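You operate a simulated robot arm through the tools that you are given. There is no shell and no other tool. Be economical: measure what you need, move in short steps, check, and stop when the job is done.

The job below is to be done with a simulated two-armed robot. You get a single attempt, and the scene is never put back.

## Task
On the top of the desk, fold the rag in half.

Only the result counts: the job must be done as asked and must still hold three seconds after the hand-in. Knocking over, shifting, dropping, spilling or breaking anything else fails it. Flat cloth is picked up by pressing the open fingertips on it (5 to 10 N) and closing them slowly along it; thin cloth reads only 2 to 8 mm in the jaws.

## Robot
Two 7-joint arms with two-finger parallel grippers on one trunk, on a base that drives. Base frame: it is fixed to the floor where the robot stands at the start and does not move with it; the origin is under the middle of the robot, x ahead of it, y to its left, z up. Readings come in mm, degrees, newtons and seconds.
The left shoulder is at the start at [-82, 119, 851], the right one opposite. With the tool pointing down near the work surface each hand reaches from about 180 to 600 mm from the robot's upright axis, wherever it stands, measured 20 degrees to its own side. Places, roughly: top of the desk [600, 300, 800]. Payload 3.43 kg a hand.
The tool frame of a hand sits at the grasp point between the pads (the TCP): z along the fingers, y along the line on which they close. The tips reach 30 mm beyond it. Largest opening 94 mm; finger width 28, thickness 10; the body of the gripper, 50 by 96 mm, starts 55 mm behind the TCP.
Orientation is that of the tool frame in the base frame, as a unit quaternion [x, y, z, w]. With the fingers straight down and closing along the base's y, the tool's x points along the base's -x, its y along +y and its z along -z.

## Interface
- The arms move only by the tool arm_command. It takes "left_motion", "right_motion" or both (then of equal length, played together; a hand with none holds still); each is a list of rows, each a list of 7 numbers: the shift along the tool's x, y, z in units of 40 mm (1.0 is 40 mm), then the turn, a rotation vector about the tool's x, y, z in units of 5 degrees (1.0 is 5 degrees), then the closure, from 0 (fully open) to 1 (shut). In form: [[tx, ty, tz, ax, ay, az, claw], ...]. A call has 1 to 8 rows; each row shifts and turns the commanded pose from where the row before left it, along the tool's axes as they then stand. A call with a number of a shift or a turn outside -1 to 1 is refused whole. Each row takes 0.2 s and may step no farther than 50 mm and 8.6 degrees from the row before; otherwise, or with a gripper value out of range, the whole call is refused. A pose out of reach is approached as far as the arm can. The call stops where the force on the tool passes 40 N (or 10 N more than at its start, if that is more) or the arm is blocked; 0.2 s more then pass. Each finger travels about 153 mm/s and halts on what it meets, pressing with about 26 N; the grip force reading is that of the motor and also rises with nothing between the fingers. The clock runs only during rows and for 0.2 s after the last one: add rows that do not move to give the fingers time. The reply holds the time, the measured pose of the TCP, the force on the tool along the base axes, the opening and the grip force, in the units named above and with some noise, with the torque about the TCP (base axes, N m) and any sound that the robot's microphone picked up.
- Cameras (640 x 400 px; columns grow to the right, rows downward): "scene" is now at [12.4, -14.9, 1531.9]; the picture's right is [-0.23, -0.97, 0.00], its down [-0.84, 0.20, -0.51] and it looks along [0.50, -0.12, -0.86] (base axes); focal length 269 px, centre (320, 200). "left" rides on the left gripper at [76, -14, -102] in its tool frame; the picture's right is [0.18, 0.98, 0.00], its down [-0.75, 0.14, -0.64] and it looks along [-0.63, 0.12, 0.77] (tool axes); focal length 243 px, centre (320, 200). "right" rides on the right gripper at [76, 14, -102] in its tool frame; the picture's right is [-0.18, 0.98, 0.00], its down [-0.75, -0.14, -0.64] and it looks along [-0.63, -0.12, 0.77] (tool axes); focal length 243 px, centre (320, 200). There is no depth. A picture from a camera that has moved, and an enlarged one, comes with that camera's place and axes in the base frame and with its lens. The place of the scene camera against the robot may be out by one fixed shift of up to 25 mm in any direction.
- get_image(camera): a new picture of that camera. The clock stands still meanwhile.
- lift_body(by): slides the trunk up (or, below 0, down) by that many mm; the arms and the scene camera ride with it, the base frame stays. It gives what a move gives, with no picture.
- base_move(legs): drives the robot by 1 to 6 legs, each [ahead, left, turn to the left] in mm, mm and degrees, along the robot's own axes; the way and the turn of a leg run together, so that a leg with both is an arc; at most 1500 mm and 180 degrees a leg. The arms and the cameras ride along, it lands a little off, and it stops where it bumps. It gives what a move gives.
- pan_tilt(pan, tilt): turns the head with the scene camera to pan (to the left, within 143 degrees either way) and tilt (down, from -29 to 69), counted from straight ahead of the robot. It gives what a move gives.
- zoom(camera, box): a new picture of the part [left, top, right, bottom] of that camera's present view, enlarged. The clock stands still meanwhile.
- hand_in(): hands the job in; it is judged then, once.

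Go step by step. Nothing tells you exact positions but the pictures and the camera data: compare them with the known pose of the tool, close in by small moves and look again before you grip or let go. The budget is 120 turns and 100 pictures, counting those below and the enlarged ones. Unless the task says otherwise, let go and move clear before handing in, and close with one line.

The tools are called after "Request:" as a command line: name --argument value ..., lists and objects as JSON in quotes. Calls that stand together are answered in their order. arm_command: Moves the arms, as the interface text tells. Its arguments: {"type":"object","properties":{"left_motion":{"type":"array"},"right_motion":{"type":"array"}},"required":[]} The other tools are called the same way: lift_body (by) slides the trunk up or down; base_move (legs) drives the base; pan_tilt (pan, tilt) turns the head that bears the scene camera; get_image (camera) takes a picture; zoom (camera, box) takes an enlarged picture of a part of a camera's view; hand_in () hands the job in.

At the start:

```text
time_s: 0.0
left_eef_pos: [425.6, 58.6, 926.5]
left_ee_rot: [0.001, 1.0, 0.0, 0.0]
left_contact_force: [-0.7, -0.7, 0.5]
left_ft_torque: [-0.02, 0.02, -0.01]
left_width: 93.9
left_grip_force: 0.1
right_eef_pos: [279.2, -232.8, 998.7]
right_ee_rot: [-0.001, 1.0, -0.001, 0.0]
right_contact_force: [-0.8, 0.0, -0.1]
right_ft_torque: [-0.01, 0.01, 0.0]
right_width: 94.0
right_grip_force: 0.1
trunk travel left (down, up): [-275.0, 60.0]
robot x, y, heading: [0.7, 0.8, -0.0]
head pan, tilt: [-13.2, 59.4]
```

scene: 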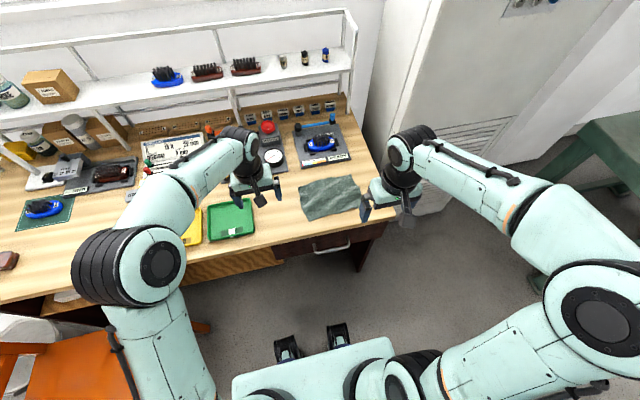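
right: 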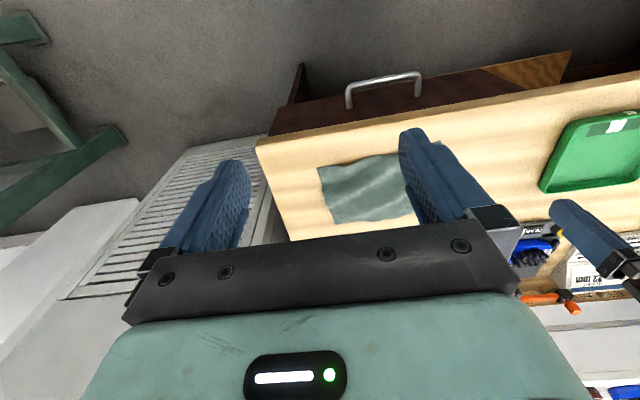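
left: 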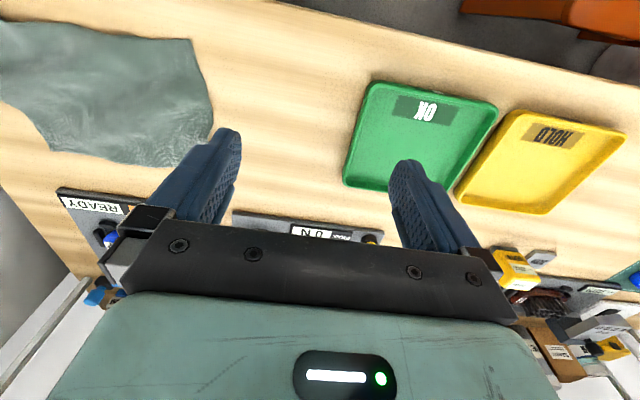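

I see the rag as a grey-green rectangle near the right front of the desk, at about x 375–517, y −240…−62. First I'll look closer to get its outline and check for stereo height.

Request:
zoom --camera "scene" --box '[260, 140, 420, 240]'

Request:
zoom --camera "right" --box '[240, 40, 560, 240]'

```text
4.00 times, centred on (340, 190) of scene
camera zoom: at [12.4, -14.9, 1531.9], right [-0.23, -0.97, 0.0], down [-0.84, 0.2, -0.51], along [0.5, -0.12, -0.86], focal length 1077 px, centre (240, 240)
```

zoom: 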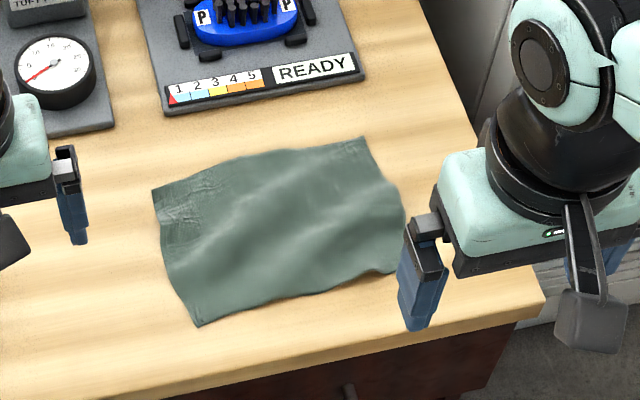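

```text
2.00 times, centred on (400, 140) of right
camera zoom: at [203.2, -219.0, 1102.9], right [0.18, 0.98, 0.0], down [0.75, -0.14, 0.64], along [0.63, -0.12, -0.77], focal length 485 px, centre (160, 320)
```

zoom: 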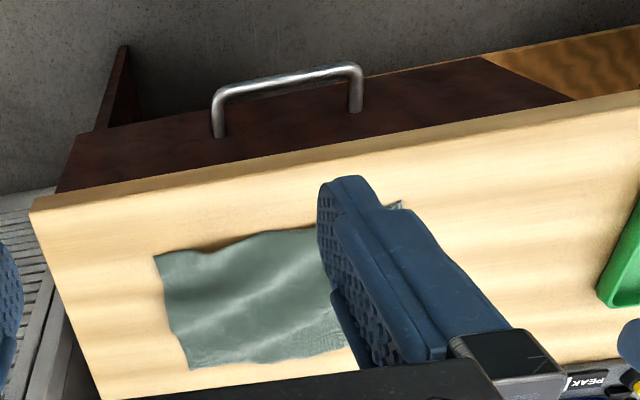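

The wrist views triangulate the desk top to z≈752, with rag corners near FL(405,−69), FR(420,−264), BR(557,−254), BL(541,−60). I'll fold front edge to back with both hands, so I bring the right hand inward a bit and shift the base to the right to centre on the rag.

Request:
arm_command --right_motion '[[0, 1, 0, 0, 0, 0, 0], [0, 1, 0, 0, 0, 0, 0]]'

Request:
base_move --legs '[[0, -140, 0]]'

Request:
get_image --camera "scene"

Request:
get_image --camera "left"

Request:
get_image --camera "right"

```text
time_s: 0.6
left_eef_pos: [425.8, 59.3, 925.7]
left_ee_rot: [0.0, 1.0, 0.0, 0.0]
left_contact_force: [-0.6, 0.0, -0.3]
left_ft_torque: [0.01, 0.0, 0.01]
left_width: 94.1
left_grip_force: 0.1
right_eef_pos: [279.0, -153.4, 1000.7]
right_ee_rot: [0.0, 1.0, 0.0, 0.0]
right_contact_force: [0.0, -0.4, -0.3]
right_ft_torque: [-0.02, 0.01, -0.01]
right_width: 94.0
right_grip_force: 0.1
trunk travel left (down, up): [-275.0, 60.0]
robot x, y, heading: [-2.3, -1.6, 0.0]
head pan, tilt: [-13.2, 59.4]
```

```text
time_s: 2.5
left_eef_pos: [425.0, -77.3, 927.8]
left_ee_rot: [0.0, 1.0, 0.0, 0.0]
left_contact_force: [0.2, 0.1, -0.1]
left_ft_torque: [-0.02, -0.02, -0.01]
left_width: 93.8
left_grip_force: 0.0
right_eef_pos: [278.7, -291.8, 1001.1]
right_ee_rot: [-0.001, 1.0, 0.0, 0.0]
right_contact_force: [0.0, -0.2, 1.3]
right_ft_torque: [0.03, 0.01, 0.0]
right_width: 94.3
right_grip_force: 0.1
trunk travel left (down, up): [-275.0, 60.0]
robot x, y, heading: [-5.4, -135.8, -0.2]
head pan, tilt: [-13.2, 59.4]
```

```text
94 pictures are left
camera scene: at [12.5, -152.0, 1531.9], right [-0.23, -0.97, 0.0], down [-0.84, 0.2, -0.51], along [0.5, -0.12, -0.86], focal length 269 px, centre (320, 200)
```

scene: 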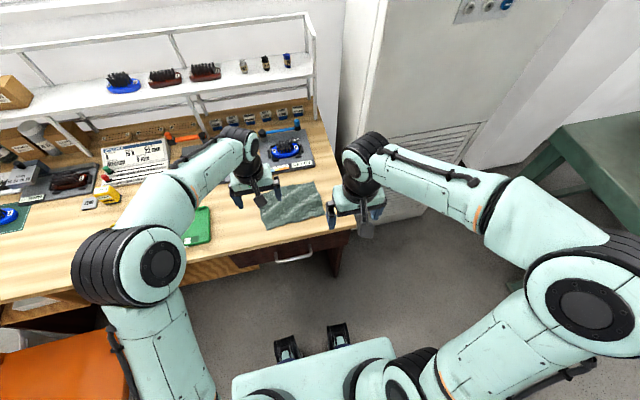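

```text
93 pictures are left
camera left: at [349.6, -92.2, 1030.9], right [-0.19, 0.98, 0.0], down [0.75, 0.14, 0.64], along [0.63, 0.12, -0.77], focal length 243 px, centre (320, 200)
```

left: 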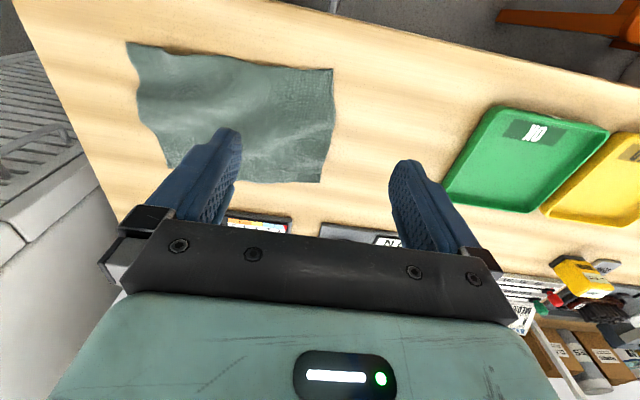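

```text
92 pictures are left
camera right: at [203.1, -277.0, 1103.9], right [0.18, 0.98, 0.0], down [0.75, -0.14, 0.64], along [0.63, -0.12, -0.77], focal length 243 px, centre (320, 200)
```

right: 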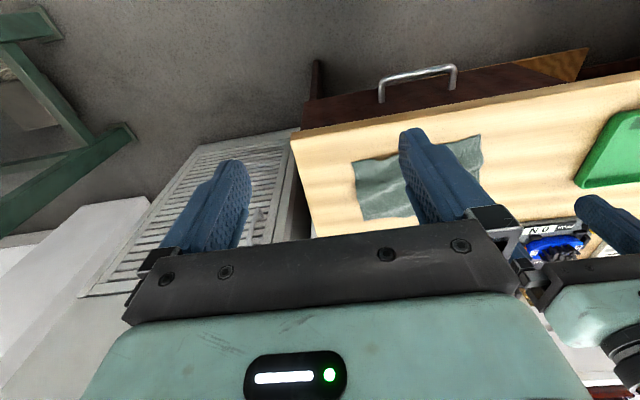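

The new views confirm the corners: FL(405,−67), FR(419,−265), BL(546,−55). I'll bring both hands over the front edge, about 25 mm in from each corner, with jaws narrowed.

Request:
arm_command --left_motion '[[0.01875, -0.04375, 0.4, 0, 0, 0, 0.3], [0.01875, -0.04375, 0.4, 0, 0, 0, 0.68], [0.01875, -0.04375, 0.4, 0, 0, 0, 0.68], [0.01875, -0.04375, 0.4, 0, 0, 0, 0.68], [0.01875, -0.04375, 0.4, 0, 0, 0, 0.68], [0.01875, -0.04375, 0.4, 0, 0, 0, 0.68], [0.01875, -0.04375, 0.4, 0, 0, 0, 0.68], [0.01875, -0.04375, 0.2, 0, 0, 0, 0.68]]' --right_motion '[[-0.9375, 0.331, 0, 0, 0, 0, 0.3], [-0.9375, 0.331, 0, 0, 0, 0, 0.68], [-0.9375, 0.331, 0, 0, 0, 0, 0.68], [-0.9375, 0.331, 0, 0, 0, 0, 0.68], [0, 0, 1, 0, 0, 0, 0.68], [0, 0, 1, 0, 0, 0, 0.68], [0, 0, 1, 0, 0, 0, 0.68], [0, 0, 1, 0, 0, 0, 0.68]]'

Request:
arm_command --right_motion '[[0, 0, 0.4, 0, 0, 0, 0.68], [0, 0, 0.4, 0, 0, 0, 0.68]]'

Request:
get_image --camera "left"

Request:
get_image --camera "right"

Request:
zoom --camera "scene" --box '[200, 130, 360, 230]'

```text
time_s: 4.2
left_eef_pos: [419.4, -92.6, 805.7]
left_ee_rot: [0.0, 1.0, 0.0, 0.0]
left_contact_force: [-0.2, -0.1, 0.0]
left_ft_torque: [0.01, -0.01, -0.03]
left_width: 30.1
left_grip_force: 0.1
right_eef_pos: [428.2, -236.0, 839.0]
right_ee_rot: [-0.001, 1.0, 0.0, 0.0]
right_contact_force: [-0.3, -0.2, 0.0]
right_ft_torque: [-0.01, 0.01, -0.01]
right_width: 30.1
right_grip_force: 0.0
trunk travel left (down, up): [-275.0, 60.0]
robot x, y, heading: [1.2, -137.2, 0.2]
head pan, tilt: [-13.2, 59.4]
```

```text
time_s: 4.8
left_eef_pos: [418.9, -91.6, 806.2]
left_ee_rot: [-0.001, 1.0, -0.001, 0.001]
left_contact_force: [-0.3, -0.4, 0.5]
left_ft_torque: [-0.02, 0.0, -0.01]
left_width: 30.1
left_grip_force: 0.1
right_eef_pos: [428.7, -235.6, 807.6]
right_ee_rot: [0.0, 1.0, 0.0, 0.0]
right_contact_force: [0.5, 0.0, 0.9]
right_ft_torque: [-0.03, -0.01, 0.0]
right_width: 30.3
right_grip_force: 0.1
trunk travel left (down, up): [-275.0, 60.0]
robot x, y, heading: [-0.2, -134.5, 0.1]
head pan, tilt: [-13.2, 59.4]
```

```text
91 pictures are left
camera left: at [343.2, -106.6, 909.7], right [-0.19, 0.98, 0.0], down [0.75, 0.14, 0.64], along [0.63, 0.12, -0.77], focal length 243 px, centre (320, 200)
```

left: 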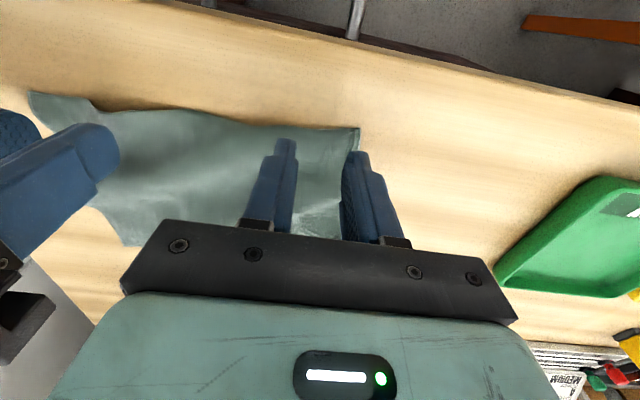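

```text
90 pictures are left
camera right: at [353.3, -222.6, 911.0], right [0.18, 0.98, 0.0], down [0.75, -0.14, 0.64], along [0.63, -0.12, -0.77], focal length 243 px, centre (320, 200)
```

right: 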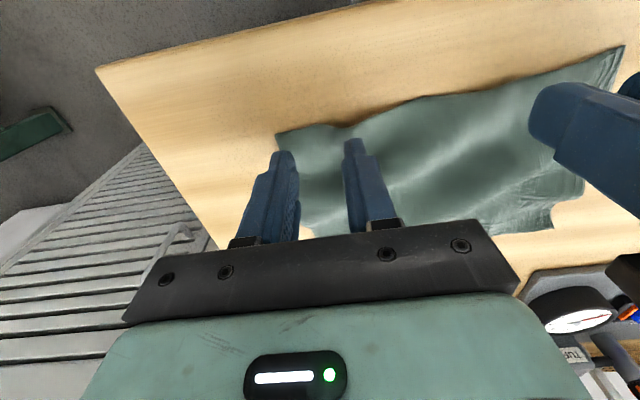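

```text
4.00 times, centred on (280, 180) of scene
camera zoom: at [12.6, -151.7, 1531.9], right [-0.23, -0.97, 0.0], down [-0.84, 0.2, -0.51], along [0.5, -0.12, -0.86], focal length 1077 px, centre (480, 280)
```

zoom: 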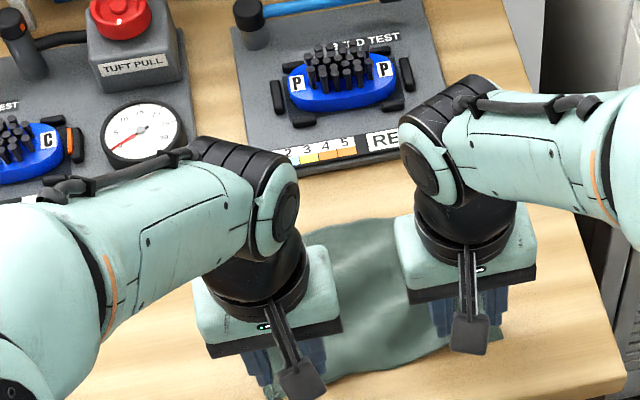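

Fingertips are right over the front corners as planned. I lower gradually to find contact.

Request:
arm_command --left_motion '[[0, 0, 0.25, 0, 0, 0, 0.68], [0, 0, 0.2, 0, 0, 0, 0.68], [0, 0, 0, 0, 0, 0, 0.68]]' --right_motion '[[-0.12, 0, 0.25, 0, 0, 0, 0.68], [0, 0, 0.25, 0, 0, 0, 0.68], [0, 0, 0, 0, 0, 0, 0.68]]'

Request:
arm_command --left_motion '[[0, 0, 0.05, 0, 0, 0, 0.68], [0, 0, 0, 0, 0, 0, 0.68]]' --right_motion '[[0, 0, 0.05, 0, 0, 0, 0.68], [0, 0, 0, 0, 0, 0, 0.68]]'

```text
time_s: 5.7
left_eef_pos: [418.0, -92.8, 791.7]
left_ee_rot: [-0.001, 1.0, -0.001, 0.003]
left_contact_force: [1.0, 1.7, 18.1]
left_ft_torque: [0.12, 0.03, -0.02]
left_width: 30.4
left_grip_force: 0.2
right_eef_pos: [433.6, -236.9, 792.2]
right_ee_rot: [0.0, 1.0, 0.002, 0.004]
right_contact_force: [1.0, -0.7, 20.8]
right_ft_torque: [-0.13, 0.1, 0.03]
right_width: 30.0
right_grip_force: 0.1
trunk travel left (down, up): [-275.0, 60.0]
robot x, y, heading: [-0.3, -140.2, 0.1]
head pan, tilt: [-13.2, 59.4]
```

```text
time_s: 6.2
left_eef_pos: [420.0, -93.2, 791.2]
left_ee_rot: [-0.001, 1.0, 0.0, 0.005]
left_contact_force: [-2.0, 1.6, 15.3]
left_ft_torque: [0.19, 0.15, 0.03]
left_width: 30.7
left_grip_force: 0.0
right_eef_pos: [435.6, -236.1, 791.8]
right_ee_rot: [-0.002, 1.0, 0.002, 0.007]
right_contact_force: [-2.8, 0.2, 14.5]
right_ft_torque: [-0.17, 0.22, 0.01]
right_width: 30.3
right_grip_force: 0.2
trunk travel left (down, up): [-275.0, 60.0]
robot x, y, heading: [2.0, -137.7, 0.0]
head pan, tilt: [-13.2, 59.4]
stopped in row 2 (left hand): the force on the tool passed its limit at 41 N (the readings are from after the stop); the commanded pose is now the measured one
```

Contact is at TCP z≈791 (desk ≈761). I'll ease to 5–10 N before closing.

Request:
arm_command --left_motion '[[0, 0, -0.015, 0, 0, 0, 0.68], [0, 0, 0, 0, 0, 0, 0.68]]' --right_motion '[[0, 0, -0.015, 0, 0, 0, 0.68], [0, 0, 0, 0, 0, 0, 0.68]]'

```text
time_s: 6.8
left_eef_pos: [419.8, -93.6, 791.8]
left_ee_rot: [-0.001, 1.0, -0.002, 0.005]
left_contact_force: [-2.0, -1.3, 21.8]
left_ft_torque: [0.23, 0.18, 0.06]
left_width: 30.6
left_grip_force: 0.3
right_eef_pos: [435.0, -236.5, 791.3]
right_ee_rot: [-0.001, 1.0, 0.003, 0.007]
right_contact_force: [0.7, 0.1, 15.8]
right_ft_torque: [-0.08, 0.08, 0.03]
right_width: 30.1
right_grip_force: 0.6
trunk travel left (down, up): [-275.0, 60.0]
robot x, y, heading: [-3.1, -142.0, -0.0]
head pan, tilt: [-13.2, 59.4]
```

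Request:
arm_command --left_motion '[[0, 0, -0.04, 0, 0, 0, 0.68], [0, 0, 0, 0, 0, 0, 0.68]]' --right_motion '[[0, 0, -0.02, 0, 0, 0, 0.68], [0, 0, 0, 0, 0, 0, 0.68]]'

```text
time_s: 7.4
left_eef_pos: [419.4, -92.8, 791.9]
left_ee_rot: [0.0, 1.0, -0.003, 0.004]
left_contact_force: [3.0, -1.8, 14.3]
left_ft_torque: [0.02, -0.04, -0.03]
left_width: 30.0
left_grip_force: 0.1
right_eef_pos: [436.0, -236.7, 791.3]
right_ee_rot: [-0.001, 1.0, 0.002, 0.005]
right_contact_force: [-0.4, 1.4, 17.7]
right_ft_torque: [-0.07, 0.11, 0.0]
right_width: 29.9
right_grip_force: 0.1
trunk travel left (down, up): [-275.0, 60.0]
robot x, y, heading: [0.5, -135.5, -0.0]
head pan, tilt: [-13.2, 59.4]
```

Forces are falling; a bit more easing, then look.

Request:
arm_command --left_motion '[[0, 0, -0.03, 0, 0, 0, 0.68], [0, 0, 0, 0, 0, 0, 0.68]]' --right_motion '[[0, 0, -0.045, 0, 0, 0, 0.68], [0, 0, 0, 0, 0, 0, 0.68]]'

```text
time_s: 8.0
left_eef_pos: [419.7, -91.0, 791.3]
left_ee_rot: [-0.001, 1.0, -0.001, 0.002]
left_contact_force: [1.0, -0.9, 5.0]
left_ft_torque: [0.01, -0.02, -0.01]
left_width: 29.8
left_grip_force: 0.0
right_eef_pos: [434.5, -237.1, 791.6]
right_ee_rot: [0.0, 1.0, 0.0, 0.004]
right_contact_force: [1.1, 2.1, 7.1]
right_ft_torque: [0.01, 0.03, -0.03]
right_width: 29.9
right_grip_force: 0.0
trunk travel left (down, up): [-275.0, 60.0]
robot x, y, heading: [-0.6, -136.3, -0.2]
head pan, tilt: [-13.2, 59.4]
```

Forces are 5 and 7 N. Now I close both jaws slowly.

Request:
arm_command --left_motion '[[0, 0, 0.01, 0, 0, 0, 0.72], [0, 0, 0, 0, 0, 0, 0.76], [0, 0, 0, 0, 0, 0, 0.8], [0, 0, 0, 0, 0, 0, 0.84], [0, 0, 0, 0, 0, 0, 0.88], [0, 0, 0, 0, 0, 0, 0.92], [0, 0, 0, 0, 0, 0, 0.96], [0, 0, 0, 0, 0, 0, 1]]' --right_motion '[[0, 0, 0, 0, 0, 0, 0.72], [0, 0, 0, 0, 0, 0, 0.76], [0, 0, 0, 0, 0, 0, 0.8], [0, 0, 0, 0, 0, 0, 0.84], [0, 0, 0, 0, 0, 0, 0.88], [0, 0, 0, 0, 0, 0, 0.92], [0, 0, 0, 0, 0, 0, 0.96], [0, 0, 0, 0, 0, 0, 1]]'

Request:
arm_command --left_motion '[[0, 0, 0, 0, 0, 0, 1], [0, 0, 0, 0, 0, 0, 1]]' --right_motion '[[0, 0, 0, 0, 0, 0, 1], [0, 0, 0, 0, 0, 0, 1]]'

Request:
get_image --camera "left"

Request:
get_image --camera "right"

```text
time_s: 9.8
left_eef_pos: [419.3, -92.8, 792.1]
left_ee_rot: [-0.001, 1.0, -0.001, 0.003]
left_contact_force: [-0.4, -0.5, 4.8]
left_ft_torque: [0.03, 0.01, 0.0]
left_width: 1.6
left_grip_force: 25.6
right_eef_pos: [435.7, -237.0, 792.2]
right_ee_rot: [-0.001, 1.0, 0.001, 0.004]
right_contact_force: [0.0, -0.8, 1.0]
right_ft_torque: [0.0, 0.02, 0.0]
right_width: 1.6
right_grip_force: 26.3
trunk travel left (down, up): [-275.0, 60.0]
robot x, y, heading: [-1.1, -138.8, 0.1]
head pan, tilt: [-13.2, 59.4]
```

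```text
time_s: 10.4
left_eef_pos: [420.7, -92.6, 791.5]
left_ee_rot: [0.0, 1.0, -0.001, 0.004]
left_contact_force: [0.3, -1.0, 5.6]
left_ft_torque: [0.02, -0.03, 0.0]
left_width: 1.9
left_grip_force: 25.8
right_eef_pos: [436.0, -237.3, 793.2]
right_ee_rot: [-0.001, 1.0, 0.001, 0.005]
right_contact_force: [0.2, 0.8, 0.7]
right_ft_torque: [0.03, 0.0, 0.0]
right_width: 1.6
right_grip_force: 25.3
trunk travel left (down, up): [-275.0, 60.0]
robot x, y, heading: [3.3, -138.1, 0.3]
head pan, tilt: [-13.2, 59.4]
```

```text
88 pictures are left
camera left: at [344.3, -106.6, 894.8], right [-0.19, 0.98, 0.0], down [0.75, 0.14, 0.65], along [0.64, 0.12, -0.76], focal length 243 px, centre (320, 200)
```

left: 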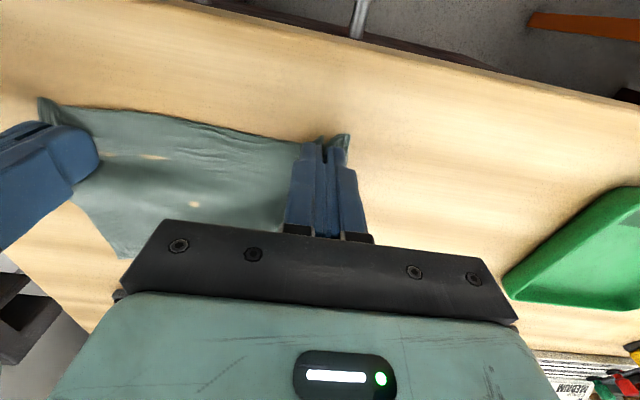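

```text
87 pictures are left
camera right: at [359.0, -223.7, 894.7], right [0.18, 0.98, 0.0], down [0.75, -0.14, 0.65], along [0.64, -0.12, -0.76], focal length 243 px, centre (320, 200)
```

right: 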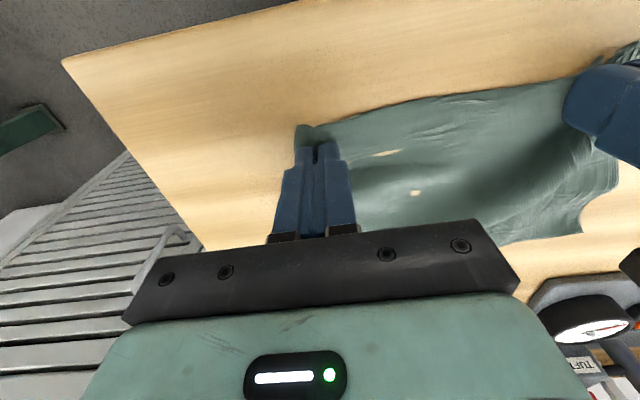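

Cloth is bunched in both jaws, though the readings are thin (1.6–1.9 mm). A small lift will show whether they hold.

Request:
arm_command --left_motion '[[0, 0, -0.2, 0, 0, 0, 1], [0, 0, -0.2, 0, 0, 0, 1], [0, 0, -0.2, 0, 0, 0, 1], [0, 0, -0.2, 0, 0, 0, 1]]' --right_motion '[[0, 0, -0.2, 0, 0, 0, 1], [0, 0, -0.2, 0, 0, 0, 1], [0, 0, -0.2, 0, 0, 0, 1], [0, 0, -0.2, 0, 0, 0, 1]]'

Request:
get_image --camera "left"

Request:
get_image --camera "right"

```text
time_s: 11.4
left_eef_pos: [421.9, -91.6, 825.4]
left_ee_rot: [-0.001, 1.0, -0.001, 0.003]
left_contact_force: [0.1, -0.5, 0.3]
left_ft_torque: [0.0, 0.02, -0.03]
left_width: 1.5
left_grip_force: 25.9
right_eef_pos: [436.6, -236.8, 823.6]
right_ee_rot: [0.0, 1.0, 0.001, 0.006]
right_contact_force: [-0.6, -0.1, 0.0]
right_ft_torque: [0.02, 0.04, -0.03]
right_width: 1.8
right_grip_force: 26.2
trunk travel left (down, up): [-275.0, 60.0]
robot x, y, heading: [-1.7, -141.6, 0.2]
head pan, tilt: [-13.2, 59.4]
```

```text
86 pictures are left
camera left: at [344.4, -106.8, 927.4], right [-0.19, 0.98, 0.0], down [0.75, 0.14, 0.65], along [0.64, 0.12, -0.76], focal length 243 px, centre (320, 200)
```

left: 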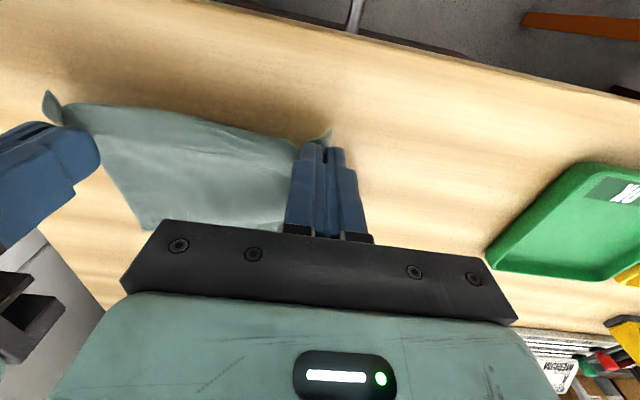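

```text
85 pictures are left
camera right: at [359.2, -223.0, 926.9], right [0.18, 0.98, 0.0], down [0.75, -0.14, 0.65], along [0.64, -0.12, -0.76], focal length 243 px, centre (320, 200)
```

right: 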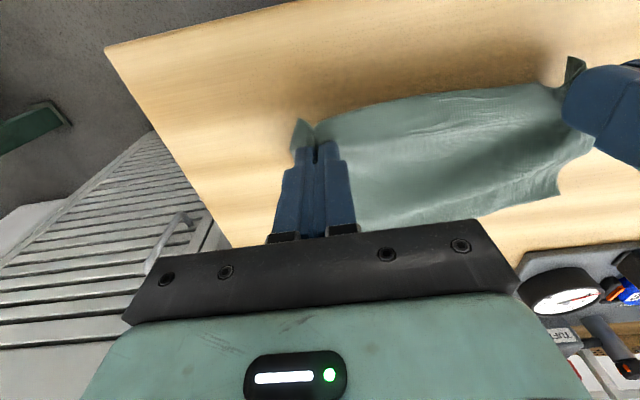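

Both hands hold the front edge. I start the arc toward the back edge, halfway first.

Request:
arm_command --left_motion '[[-0.2, 0.031, -0.2, 0, 0, 0, 1], [-0.2, 0.031, -0.15, 0, 0, 0, 1], [-0.25, 0.031, -0.125, 0, 0, 0, 1], [-0.25, 0.031, -0.1, 0, 0, 0, 1], [-0.25, 0.031, -0.05, 0, 0, 0, 1], [-0.25, 0.031, 0, 0, 0, 0, 1], [-0.25, 0.031, 0.05, 0, 0, 0, 1], [-0.25, 0.031, 0.1, 0, 0, 0, 1]]' --right_motion '[[-0.2, 0.031, -0.2, 0, 0, 0, 1], [-0.2, 0.031, -0.15, 0, 0, 0, 1], [-0.25, 0.031, -0.125, 0, 0, 0, 1], [-0.25, 0.031, -0.1, 0, 0, 0, 1], [-0.25, 0.031, -0.05, 0, 0, 0, 1], [-0.25, 0.031, 0, 0, 0, 0, 1], [-0.25, 0.031, 0.05, 0, 0, 0, 1], [-0.25, 0.031, 0.1, 0, 0, 0, 1]]'

Request:
get_image --camera "left"

Request:
get_image --camera "right"

Request:
zoom --camera "scene" --box '[200, 130, 360, 230]'

```text
time_s: 13.2
left_eef_pos: [496.0, -82.6, 844.5]
left_ee_rot: [-0.001, 1.0, -0.002, 0.003]
left_contact_force: [-0.5, -0.2, -1.2]
left_ft_torque: [0.0, 0.04, -0.01]
left_width: 1.5
left_grip_force: 26.3
right_eef_pos: [512.3, -226.3, 843.2]
right_ee_rot: [-0.001, 1.0, 0.002, 0.004]
right_contact_force: [-0.5, 0.1, 0.3]
right_ft_torque: [-0.03, 0.02, -0.03]
right_width: 1.7
right_grip_force: 25.8
trunk travel left (down, up): [-275.0, 60.0]
robot x, y, heading: [2.6, -135.1, 0.2]
head pan, tilt: [-13.2, 59.4]
```

```text
84 pictures are left
camera left: at [419.8, -97.2, 946.7], right [-0.19, 0.98, 0.0], down [0.75, 0.14, 0.65], along [0.63, 0.12, -0.76], focal length 243 px, centre (320, 200)
```

left: 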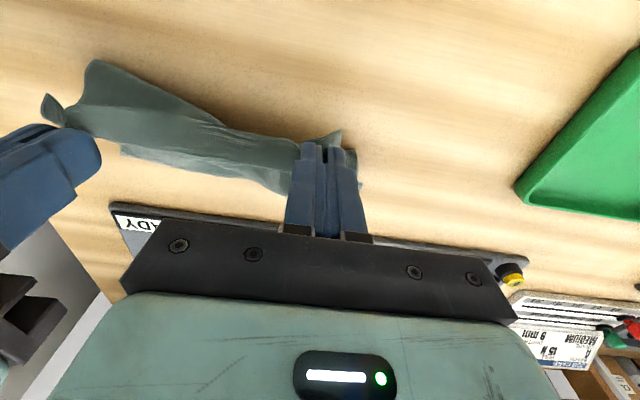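

```text
83 pictures are left
camera right: at [435.9, -213.1, 946.4], right [0.18, 0.98, 0.0], down [0.75, -0.14, 0.65], along [0.64, -0.12, -0.76], focal length 243 px, centre (320, 200)
```

right: 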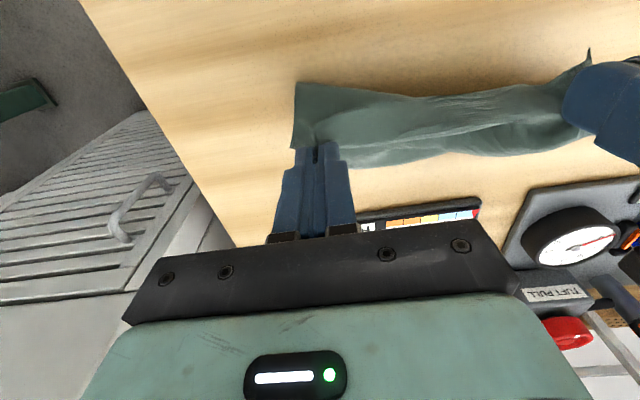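

```text
4.00 times, centred on (280, 180) of scene
camera zoom: at [13.2, -151.6, 1531.9], right [-0.23, -0.97, 0.0], down [-0.84, 0.2, -0.51], along [0.5, -0.12, -0.86], focal length 1077 px, centre (480, 280)
```

zoom: 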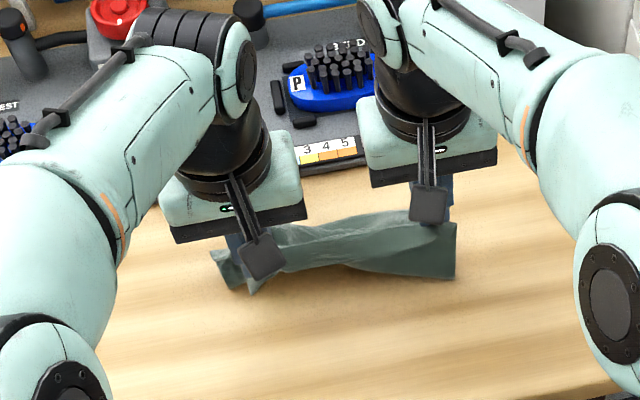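

The fold is forming nicely, with the back half staying put. I'll complete the arc, lowering onto the back edge.

Request:
arm_command --left_motion '[[-0.2, 0, 0.125, 0, 0, 0, 1], [-0.2, 0, 0.15, 0, 0, 0, 1], [-0.15, 0, 0.175, 0, 0, 0, 1], [-0.125, 0, 0.175, 0, 0, 0, 1], [-0.1, 0, 0.15, 0, 0, 0, 1], [-0.05, 0, 0.1, 0, 0, 0, 1], [-0.025, 0, 0.075, 0, 0, 0, 1], [0, 0, 0, 0, 0, 0, 1]]' --right_motion '[[-0.2, 0, 0.125, 0, 0, 0, 1], [-0.175, 0, 0.15, 0, 0, 0, 1], [-0.15, 0, 0.175, 0, 0, 0, 1], [-0.1, 0, 0.175, 0, 0, 0, 1], [-0.075, 0, 0.15, 0, 0, 0, 1], [-0.05, 0, 0.1, 0, 0, 0, 1], [-0.025, 0, 0.075, 0, 0, 0, 1], [0, 0, 0, 0, 0, 0, 1]]'

Request:
get_image --camera "left"

Request:
get_image --camera "right"

Request:
zoom --camera "scene" --box '[200, 130, 360, 230]'

```text
time_s: 15.0
left_eef_pos: [531.0, -82.4, 806.2]
left_ee_rot: [-0.002, 1.0, 0.0, 0.004]
left_contact_force: [-0.1, 0.1, 0.9]
left_ft_torque: [-0.01, 0.01, 0.03]
left_width: 1.5
left_grip_force: 25.5
right_eef_pos: [543.5, -226.3, 806.5]
right_ee_rot: [-0.001, 1.0, 0.0, 0.005]
right_contact_force: [0.7, 1.7, 0.0]
right_ft_torque: [0.01, 0.01, -0.02]
right_width: 1.9
right_grip_force: 25.9
trunk travel left (down, up): [-275.0, 60.0]
robot x, y, heading: [-0.9, -138.5, 0.2]
head pan, tilt: [-13.2, 59.4]
```

```text
81 pictures are left
camera left: at [454.5, -96.8, 908.4], right [-0.19, 0.98, 0.0], down [0.75, 0.14, 0.65], along [0.64, 0.12, -0.76], focal length 243 px, centre (320, 200)
```

left: 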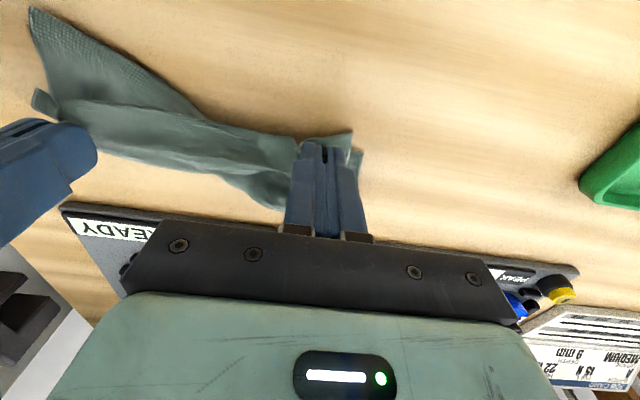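

```text
80 pictures are left
camera right: at [467.1, -213.2, 909.1], right [0.18, 0.98, 0.0], down [0.75, -0.14, 0.65], along [0.64, -0.12, -0.76], focal length 243 px, centre (320, 200)
```

right: 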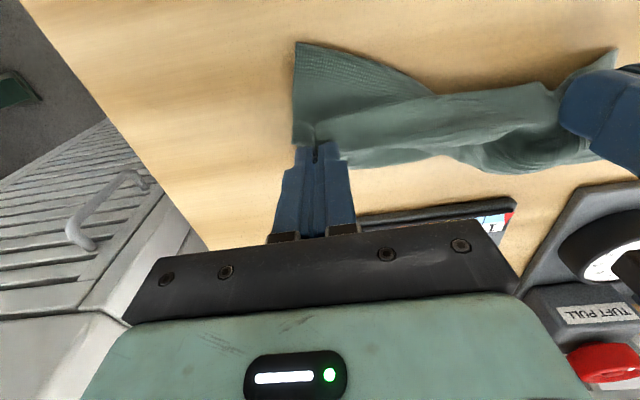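

```text
4.00 times, centred on (280, 180) of scene
camera zoom: at [12.5, -151.7, 1531.9], right [-0.23, -0.97, 0.0], down [-0.84, 0.2, -0.51], along [0.5, -0.12, -0.86], focal length 1077 px, centre (480, 280)
```

zoom: 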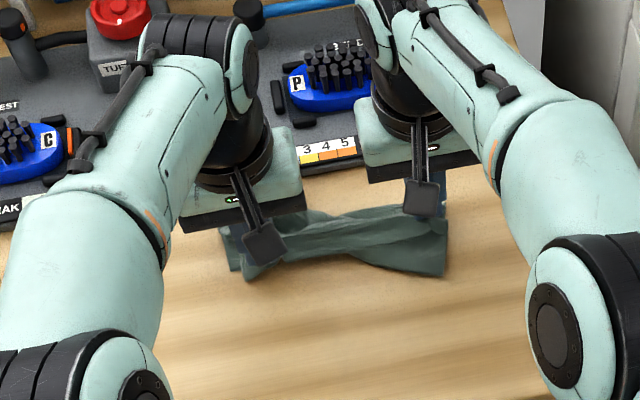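

The edge is over the back edge; I lower to just above the cloth and open slowly.

Request:
arm_command --left_motion '[[0, 0, 0.1, 0, 0, 0, 1], [0, 0, 0.1, 0, 0, 0, 1], [0, 0, 0.05, 0, 0, 0, 1], [0, 0, 0, 0, 0, 0, 0.95], [0, 0, 0, 0, 0, 0, 0.9], [0, 0, 0, 0, 0, 0, 0.85], [0, 0, 0, 0, 0, 0, 0.8], [0, 0, 0, 0, 0, 0, 0.75]]' --right_motion '[[0, 0, 0.1, 0, 0, 0, 1], [0, 0, 0.1, 0, 0, 0, 1], [0, 0, 0.05, 0, 0, 0, 1], [0, 0, 0, 0, 0, 0, 0.95], [0, 0, 0, 0, 0, 0, 0.9], [0, 0, 0, 0, 0, 0, 0.85], [0, 0, 0, 0, 0, 0, 0.8], [0, 0, 0, 0, 0, 0, 0.75]]'

Request:
get_image --camera "left"

Request:
get_image --camera "right"

```text
time_s: 16.8
left_eef_pos: [530.7, -81.3, 794.7]
left_ee_rot: [0.0, 1.0, 0.0, 0.004]
left_contact_force: [0.4, 0.1, 0.5]
left_ft_torque: [0.02, 0.03, 0.0]
left_width: 23.4
left_grip_force: 0.1
right_eef_pos: [542.4, -227.7, 795.8]
right_ee_rot: [-0.001, 1.0, 0.001, 0.004]
right_contact_force: [-0.2, -0.2, -0.1]
right_ft_torque: [-0.01, 0.01, -0.04]
right_width: 23.7
right_grip_force: 0.0
trunk travel left (down, up): [-275.0, 60.0]
robot x, y, heading: [-1.0, -134.8, 0.0]
head pan, tilt: [-13.2, 59.4]
```

```text
78 pictures are left
camera left: at [455.2, -96.6, 898.7], right [-0.19, 0.98, 0.0], down [0.75, 0.14, 0.65], along [0.64, 0.12, -0.76], focal length 243 px, centre (320, 200)
```

left: 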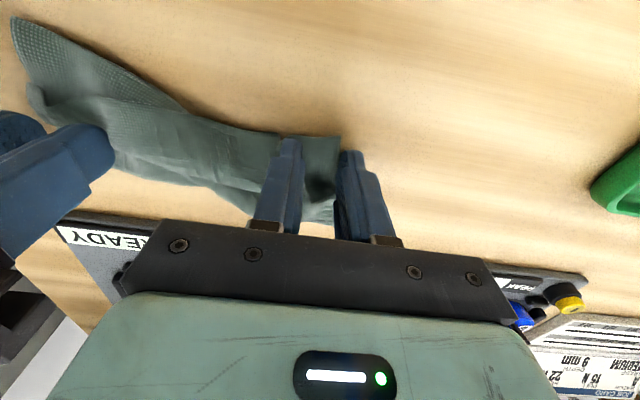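

```text
77 pictures are left
camera right: at [466.3, -213.8, 899.3], right [0.18, 0.98, 0.0], down [0.75, -0.14, 0.65], along [0.64, -0.12, -0.76], focal length 243 px, centre (320, 200)
```

right: 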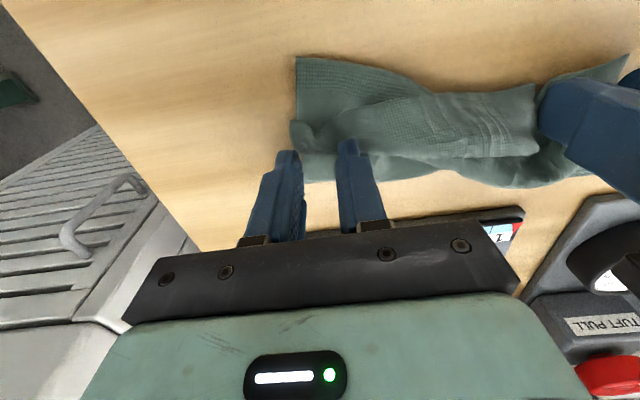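

The cloth has dropped from the jaws. I lift straight up and withdraw slightly to see the result.

Request:
arm_command --left_motion '[[0, 0, -0.2, 0, 0, 0, 0.7], [0, 0, -0.4, 0, 0, 0, 0.68], [0, 0, -0.8, 0, 0, 0, 0.68], [0, 0, -0.8, 0, 0, 0, 0.68], [0, 0, -0.8, 0, 0, 0, 0.68], [0.6, 1, 0, 0, 0, 0, 0.68], [0.6, 1, 0, 0, 0, 0, 0.68], [0.6, 1, 0, 0, 0, 0, 0.68]]' --right_motion '[[0, 0, -0.2, 0, 0, 0, 0.7], [0, 0, -0.4, 0, 0, 0, 0.68], [0, 0, -0.8, 0, 0, 0, 0.68], [0, 0, -0.8, 0, 0, 0, 0.68], [0, 0, -0.8, 0, 0, 0, 0.68], [0.9, 0, 0, 0, 0, 0, 0.68], [0.9, 0, 0, 0, 0, 0, 0.68], [0.9, 0, 0, 0, 0, 0, 0.68]]'

Request:
get_image --camera "left"

Request:
get_image --camera "right"

Request:
zoom --camera "scene" --box '[200, 130, 360, 230]'

```text
time_s: 18.6
left_eef_pos: [458.6, 39.2, 916.9]
left_ee_rot: [-0.001, 1.0, -0.002, 0.004]
left_contact_force: [-0.4, 0.2, -0.3]
left_ft_torque: [0.0, -0.04, 0.01]
left_width: 30.0
left_grip_force: 0.0
right_eef_pos: [433.0, -226.1, 915.9]
right_ee_rot: [-0.001, 1.0, 0.001, 0.005]
right_contact_force: [-0.6, 0.2, 0.8]
right_ft_torque: [0.02, 0.01, 0.01]
right_width: 29.9
right_grip_force: 0.1
trunk travel left (down, up): [-275.0, 60.0]
robot x, y, heading: [-4.4, -137.8, 0.1]
head pan, tilt: [-13.2, 59.4]
```

```text
76 pictures are left
camera left: at [381.8, 24.4, 1020.4], right [-0.19, 0.98, 0.0], down [0.75, 0.14, 0.65], along [0.64, 0.12, -0.76], focal length 243 px, centre (320, 200)
```

left: 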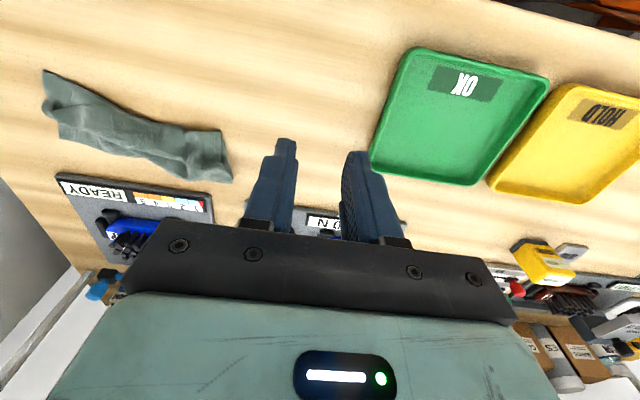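

```text
75 pictures are left
camera right: at [355.6, -212.7, 1018.3], right [0.18, 0.98, 0.0], down [0.75, -0.14, 0.65], along [0.64, -0.12, -0.76], focal length 243 px, centre (320, 200)
```

right: 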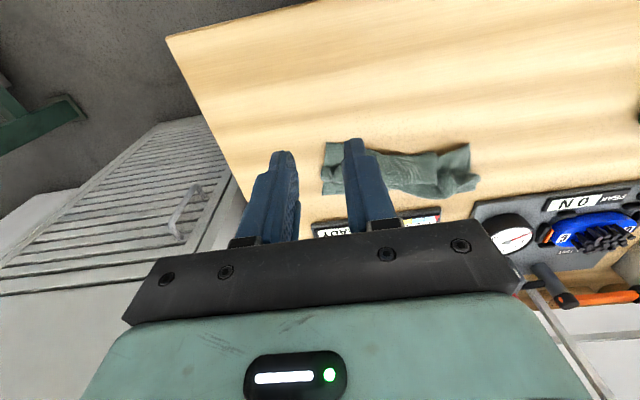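

```text
4.00 times, centred on (280, 180) of scene
camera zoom: at [10.6, -150.8, 1531.9], right [-0.23, -0.97, 0.0], down [-0.84, 0.2, -0.51], along [0.5, -0.12, -0.86], focal length 1077 px, centre (480, 280)
```

zoom: 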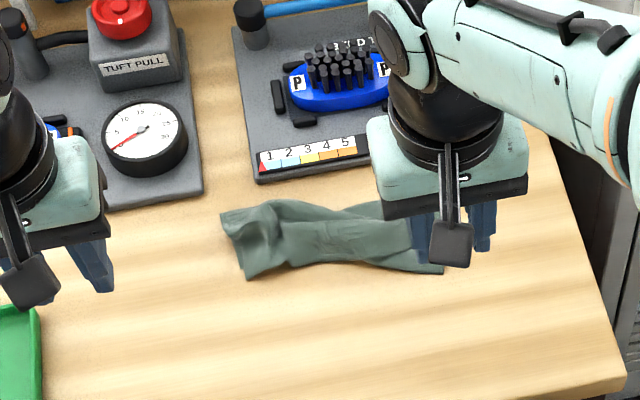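

The rag looks folded but wrinkled and wavy; the right hand hides part of it. I move the right hand back and zoom in.

Request:
arm_command --right_motion '[[1, 0, -0.3, 0, 0, 0, 0.68], [1, 0, -0.3, 0, 0, 0, 0.68], [1, 0, -0.3, 0, 0, 0, 0.68], [1, -0.3, 0, 0, 0, 0, 0.68]]'

Request:
zoom --camera "scene" --box '[240, 160, 336, 220]'

Request:
zoom --camera "left" --box '[20, 40, 260, 190]'

Request:
get_image --camera "right"

```text
time_s: 19.6
left_eef_pos: [459.5, 37.8, 916.7]
left_ee_rot: [-0.001, 1.0, -0.001, 0.004]
left_contact_force: [-0.2, -0.5, 0.5]
left_ft_torque: [0.02, 0.01, 0.01]
left_width: 30.1
left_grip_force: 0.1
right_eef_pos: [272.1, -240.8, 948.5]
right_ee_rot: [-0.001, 1.0, 0.002, 0.005]
right_contact_force: [-0.3, 0.4, -0.4]
right_ft_torque: [0.01, -0.02, 0.0]
right_width: 30.1
right_grip_force: 0.2
trunk travel left (down, up): [-275.0, 60.0]
robot x, y, heading: [0.8, -131.7, 0.2]
head pan, tilt: [-13.2, 59.4]
```

```text
6.67 times, centred on (288, 190) of scene
camera zoom: at [11.5, -152.4, 1531.9], right [-0.23, -0.97, 0.0], down [-0.84, 0.2, -0.51], along [0.5, -0.12, -0.86], focal length 1796 px, centre (533, 267)
```

zoom: 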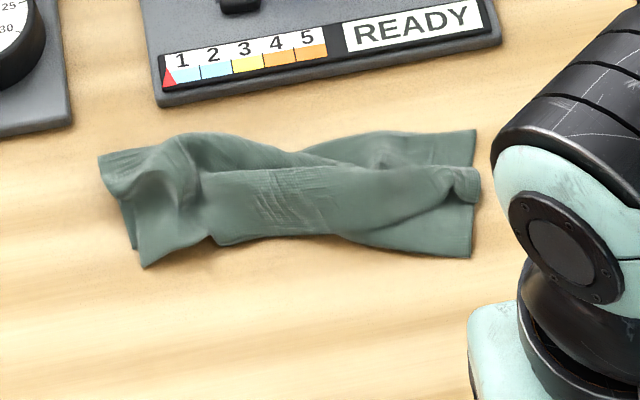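

```text
2.67 times, centred on (140, 115) of left
camera zoom: at [382.7, 22.9, 1020.3], right [-0.19, 0.98, 0.0], down [0.75, 0.14, 0.65], along [0.64, 0.12, -0.76], focal length 647 px, centre (800, 427)
```

zoom: 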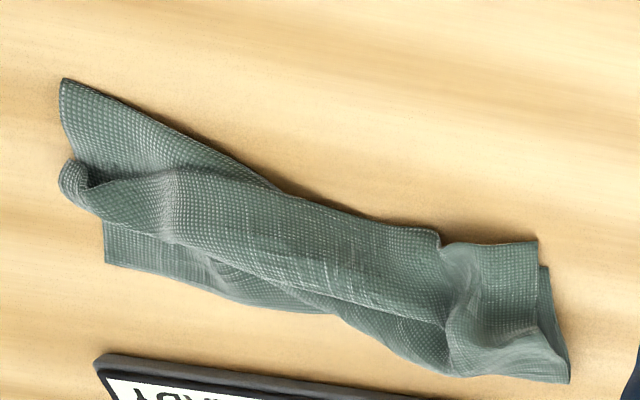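

```text
71 pictures are left
camera right: at [196.4, -228.1, 1051.1], right [0.18, 0.98, 0.0], down [0.75, -0.14, 0.65], along [0.64, -0.12, -0.76], focal length 243 px, centre (320, 200)
```

right: 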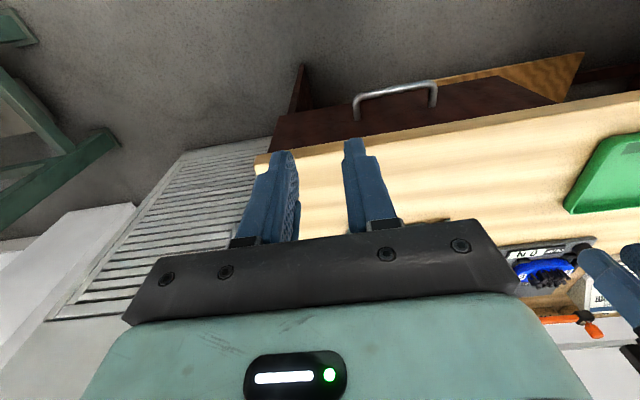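

The left end is well aligned, but the right end of the flap is curled under about 30 mm short of the back-right corner. I bring the open right hand closer to inspect that corner.

Request:
arm_command --right_motion '[[-0.98, 0.1, 0.15, 0, 0, 0, 0.3], [-0.98, 0.1, 0.15, 0, 0, 0, 0], [-0.98, 0.1, 0.15, 0, 0, 0, 0], [-0.98, 0.1, 0.15, 0, 0, 0, 0], [0, 0, 0.45, 0, 0, 0, 0], [0, 0, 0.45, 0, 0, 0, 0]]'

Request:
zoom --camera "right" --box '[220, 60, 540, 260]'

```text
time_s: 21.0
left_eef_pos: [460.8, 38.7, 916.5]
left_ee_rot: [-0.001, 1.0, -0.001, 0.003]
left_contact_force: [-0.2, 0.5, -1.1]
left_ft_torque: [0.01, -0.02, 0.02]
left_width: 30.0
left_grip_force: 0.1
right_eef_pos: [429.3, -222.8, 892.6]
right_ee_rot: [0.0, 1.0, 0.001, 0.005]
right_contact_force: [-0.1, 0.7, -1.1]
right_ft_torque: [-0.03, -0.01, 0.0]
right_width: 94.0
right_grip_force: 0.0
trunk travel left (down, up): [-275.0, 60.0]
robot x, y, heading: [0.6, -135.4, -0.1]
head pan, tilt: [-13.2, 59.4]
```

```text
2.00 times, centred on (380, 160) of right
camera zoom: at [354.0, -209.7, 993.6], right [0.18, 0.98, 0.0], down [0.75, -0.14, 0.65], along [0.64, -0.12, -0.76], focal length 485 px, centre (200, 280)
```

zoom: 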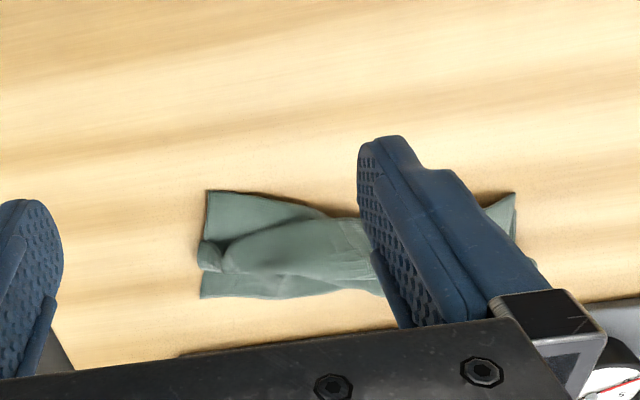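

The flap's right end is a small ridge with its hem tucked under, around x 512–537, y −242…−215; the back-right corner of the lower layer is at (564,−249). I'll turn the right hand 90° so it closes along x and can pinch that ridge without touching the lower layer.

Request:
arm_command --right_motion '[[-0.8, -0.06, 0, 0, 0, 0, 0], [-0.8, -0.06, 0, 0, 0, 0, 0], [-0.8, -0.06, 0, 0, 0, 0, 0.3], [0, 0, 0, 0, 0, -1, 0.55], [0, 0, 0, 0, 0, -1, 0.55], [0, 0, 0, 0, 0, -1, 0.55], [0, 0, 0, 0, 0, -1, 0.55], [0, 0, 0, 0, 0, -1, 0.55]]'

Request:
arm_command --right_motion '[[0, 0, 0, 0, 0, -1, 0.55], [0, 0, 0, 0, 0, -1, 0.55], [0, 0, 0, 0, 0, -1, 0.55], [0, 0, 0, 0, 0, -1, 0.55], [0, 0, 0, 0, 0, -1, 0.55], [0, 0, 0, 0, 0, -1, 0.55], [0, 0, 0, 0, 0, -1, 0.55]]'

Request:
arm_command --right_motion '[[0, 0, 0, 0, 0, -1, 0.55], [0, 0, 0, 0, 0, -1, 0.55], [0, 0, 0, 0, 0, -1, 0.55], [0, 0, 0, 0, 0, -1, 0.55], [0, 0, 0, 0, 0, -1, 0.55], [0, 0, 0, 0, 0, -1, 0.55]]'

Request:
get_image --camera "right"

Request:
get_image --camera "scene"

Request:
zoom --camera "left" --box '[20, 40, 260, 190]'

```text
time_s: 22.8
left_eef_pos: [459.3, 38.4, 917.0]
left_ee_rot: [-0.001, 1.0, 0.0, 0.003]
left_contact_force: [-0.7, 0.7, -0.8]
left_ft_torque: [0.01, 0.02, 0.04]
left_width: 30.0
left_grip_force: 0.0
right_eef_pos: [526.6, -230.1, 892.1]
right_ee_rot: [-0.218, 0.976, -0.001, 0.004]
right_contact_force: [0.2, -0.2, 0.4]
right_ft_torque: [0.01, -0.02, -0.01]
right_width: 42.3
right_grip_force: 0.1
trunk travel left (down, up): [-275.0, 60.0]
robot x, y, heading: [-2.3, -134.8, -0.0]
head pan, tilt: [-13.2, 59.4]
```

```text
time_s: 24.4
left_eef_pos: [460.4, 37.3, 917.2]
left_ee_rot: [0.0, 1.0, -0.001, 0.004]
left_contact_force: [-0.4, -1.1, 0.3]
left_ft_torque: [0.0, -0.02, 0.02]
left_width: 29.8
left_grip_force: 0.1
right_eef_pos: [527.7, -229.3, 893.5]
right_ee_rot: [-0.501, 0.865, -0.001, 0.005]
right_contact_force: [0.5, -0.1, 0.7]
right_ft_torque: [-0.02, 0.01, -0.02]
right_width: 42.3
right_grip_force: 0.1
trunk travel left (down, up): [-275.0, 60.0]
robot x, y, heading: [0.3, -135.8, 0.0]
head pan, tilt: [-13.2, 59.4]
```

```text
time_s: 25.8
left_eef_pos: [460.7, 38.0, 916.8]
left_ee_rot: [-0.001, 1.0, -0.001, 0.004]
left_contact_force: [-0.4, 1.5, -0.6]
left_ft_torque: [-0.03, 0.01, 0.01]
left_width: 29.9
left_grip_force: 0.0
right_eef_pos: [525.3, -230.5, 893.1]
right_ee_rot: [0.707, -0.707, 0.002, -0.004]
right_contact_force: [0.4, 1.1, -0.5]
right_ft_torque: [0.01, 0.0, 0.02]
right_width: 42.5
right_grip_force: 0.0
trunk travel left (down, up): [-275.0, 60.0]
robot x, y, heading: [2.8, -135.2, 0.3]
head pan, tilt: [-13.2, 59.4]
```

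```text
69 pictures are left
camera right: at [511.8, -307.4, 995.2], right [-0.98, 0.18, -0.01], down [0.13, 0.75, 0.64], along [0.12, 0.63, -0.76], focal length 243 px, centre (320, 200)
```

right: 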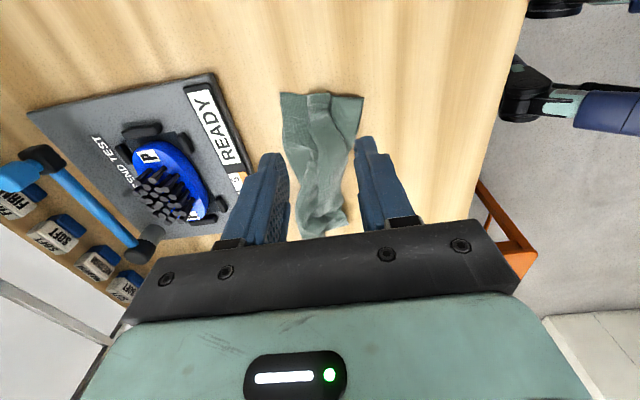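

```text
68 pictures are left
camera scene: at [12.6, -151.7, 1531.9], right [-0.23, -0.97, 0.0], down [-0.84, 0.2, -0.51], along [0.5, -0.12, -0.86], focal length 269 px, centre (320, 200)
```

scene: 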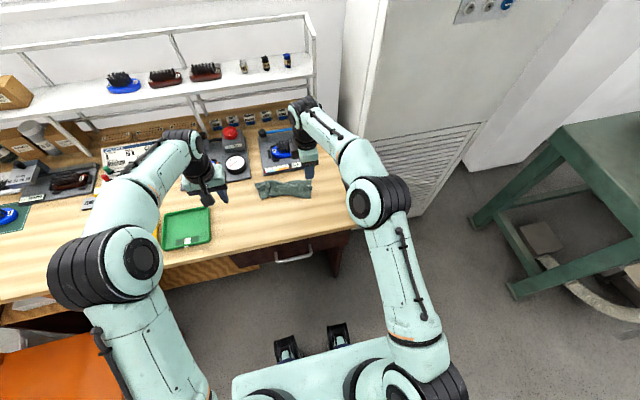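

```text
2.67 times, centred on (140, 115) of left
camera zoom: at [383.5, 23.3, 1020.0], right [-0.19, 0.98, 0.0], down [0.75, 0.14, 0.65], along [0.64, 0.12, -0.76], focal length 647 px, centre (800, 427)
```

zoom: 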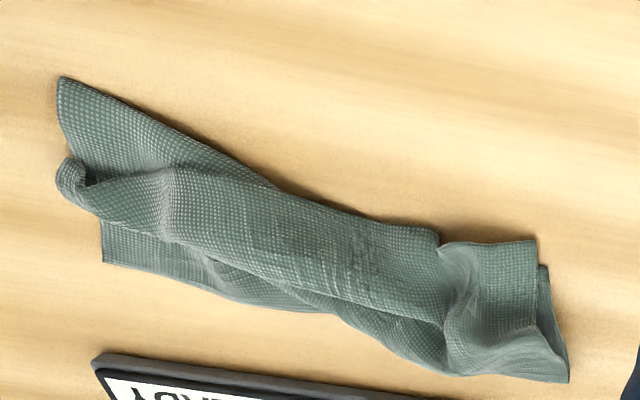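

Rotation worked and the right camera now sees the rag end-on. I zoom into it.

Request:
zoom --camera "right" --box '[240, 80, 400, 240]'

```text
2.50 times, centred on (320, 160) of right
camera zoom: at [511.8, -307.4, 995.2], right [-0.98, 0.18, -0.01], down [0.13, 0.75, 0.64], along [0.12, 0.63, -0.76], focal length 606 px, centre (320, 300)
```

zoom: 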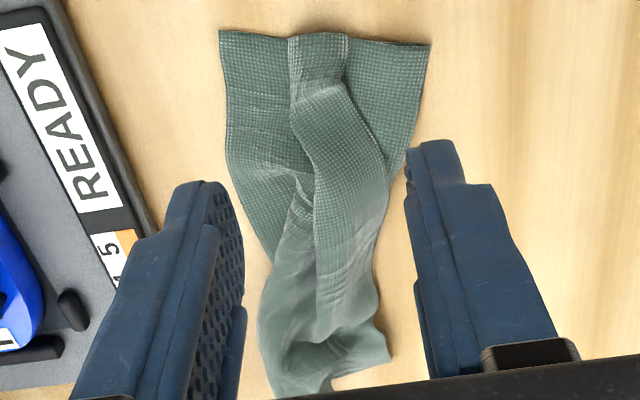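

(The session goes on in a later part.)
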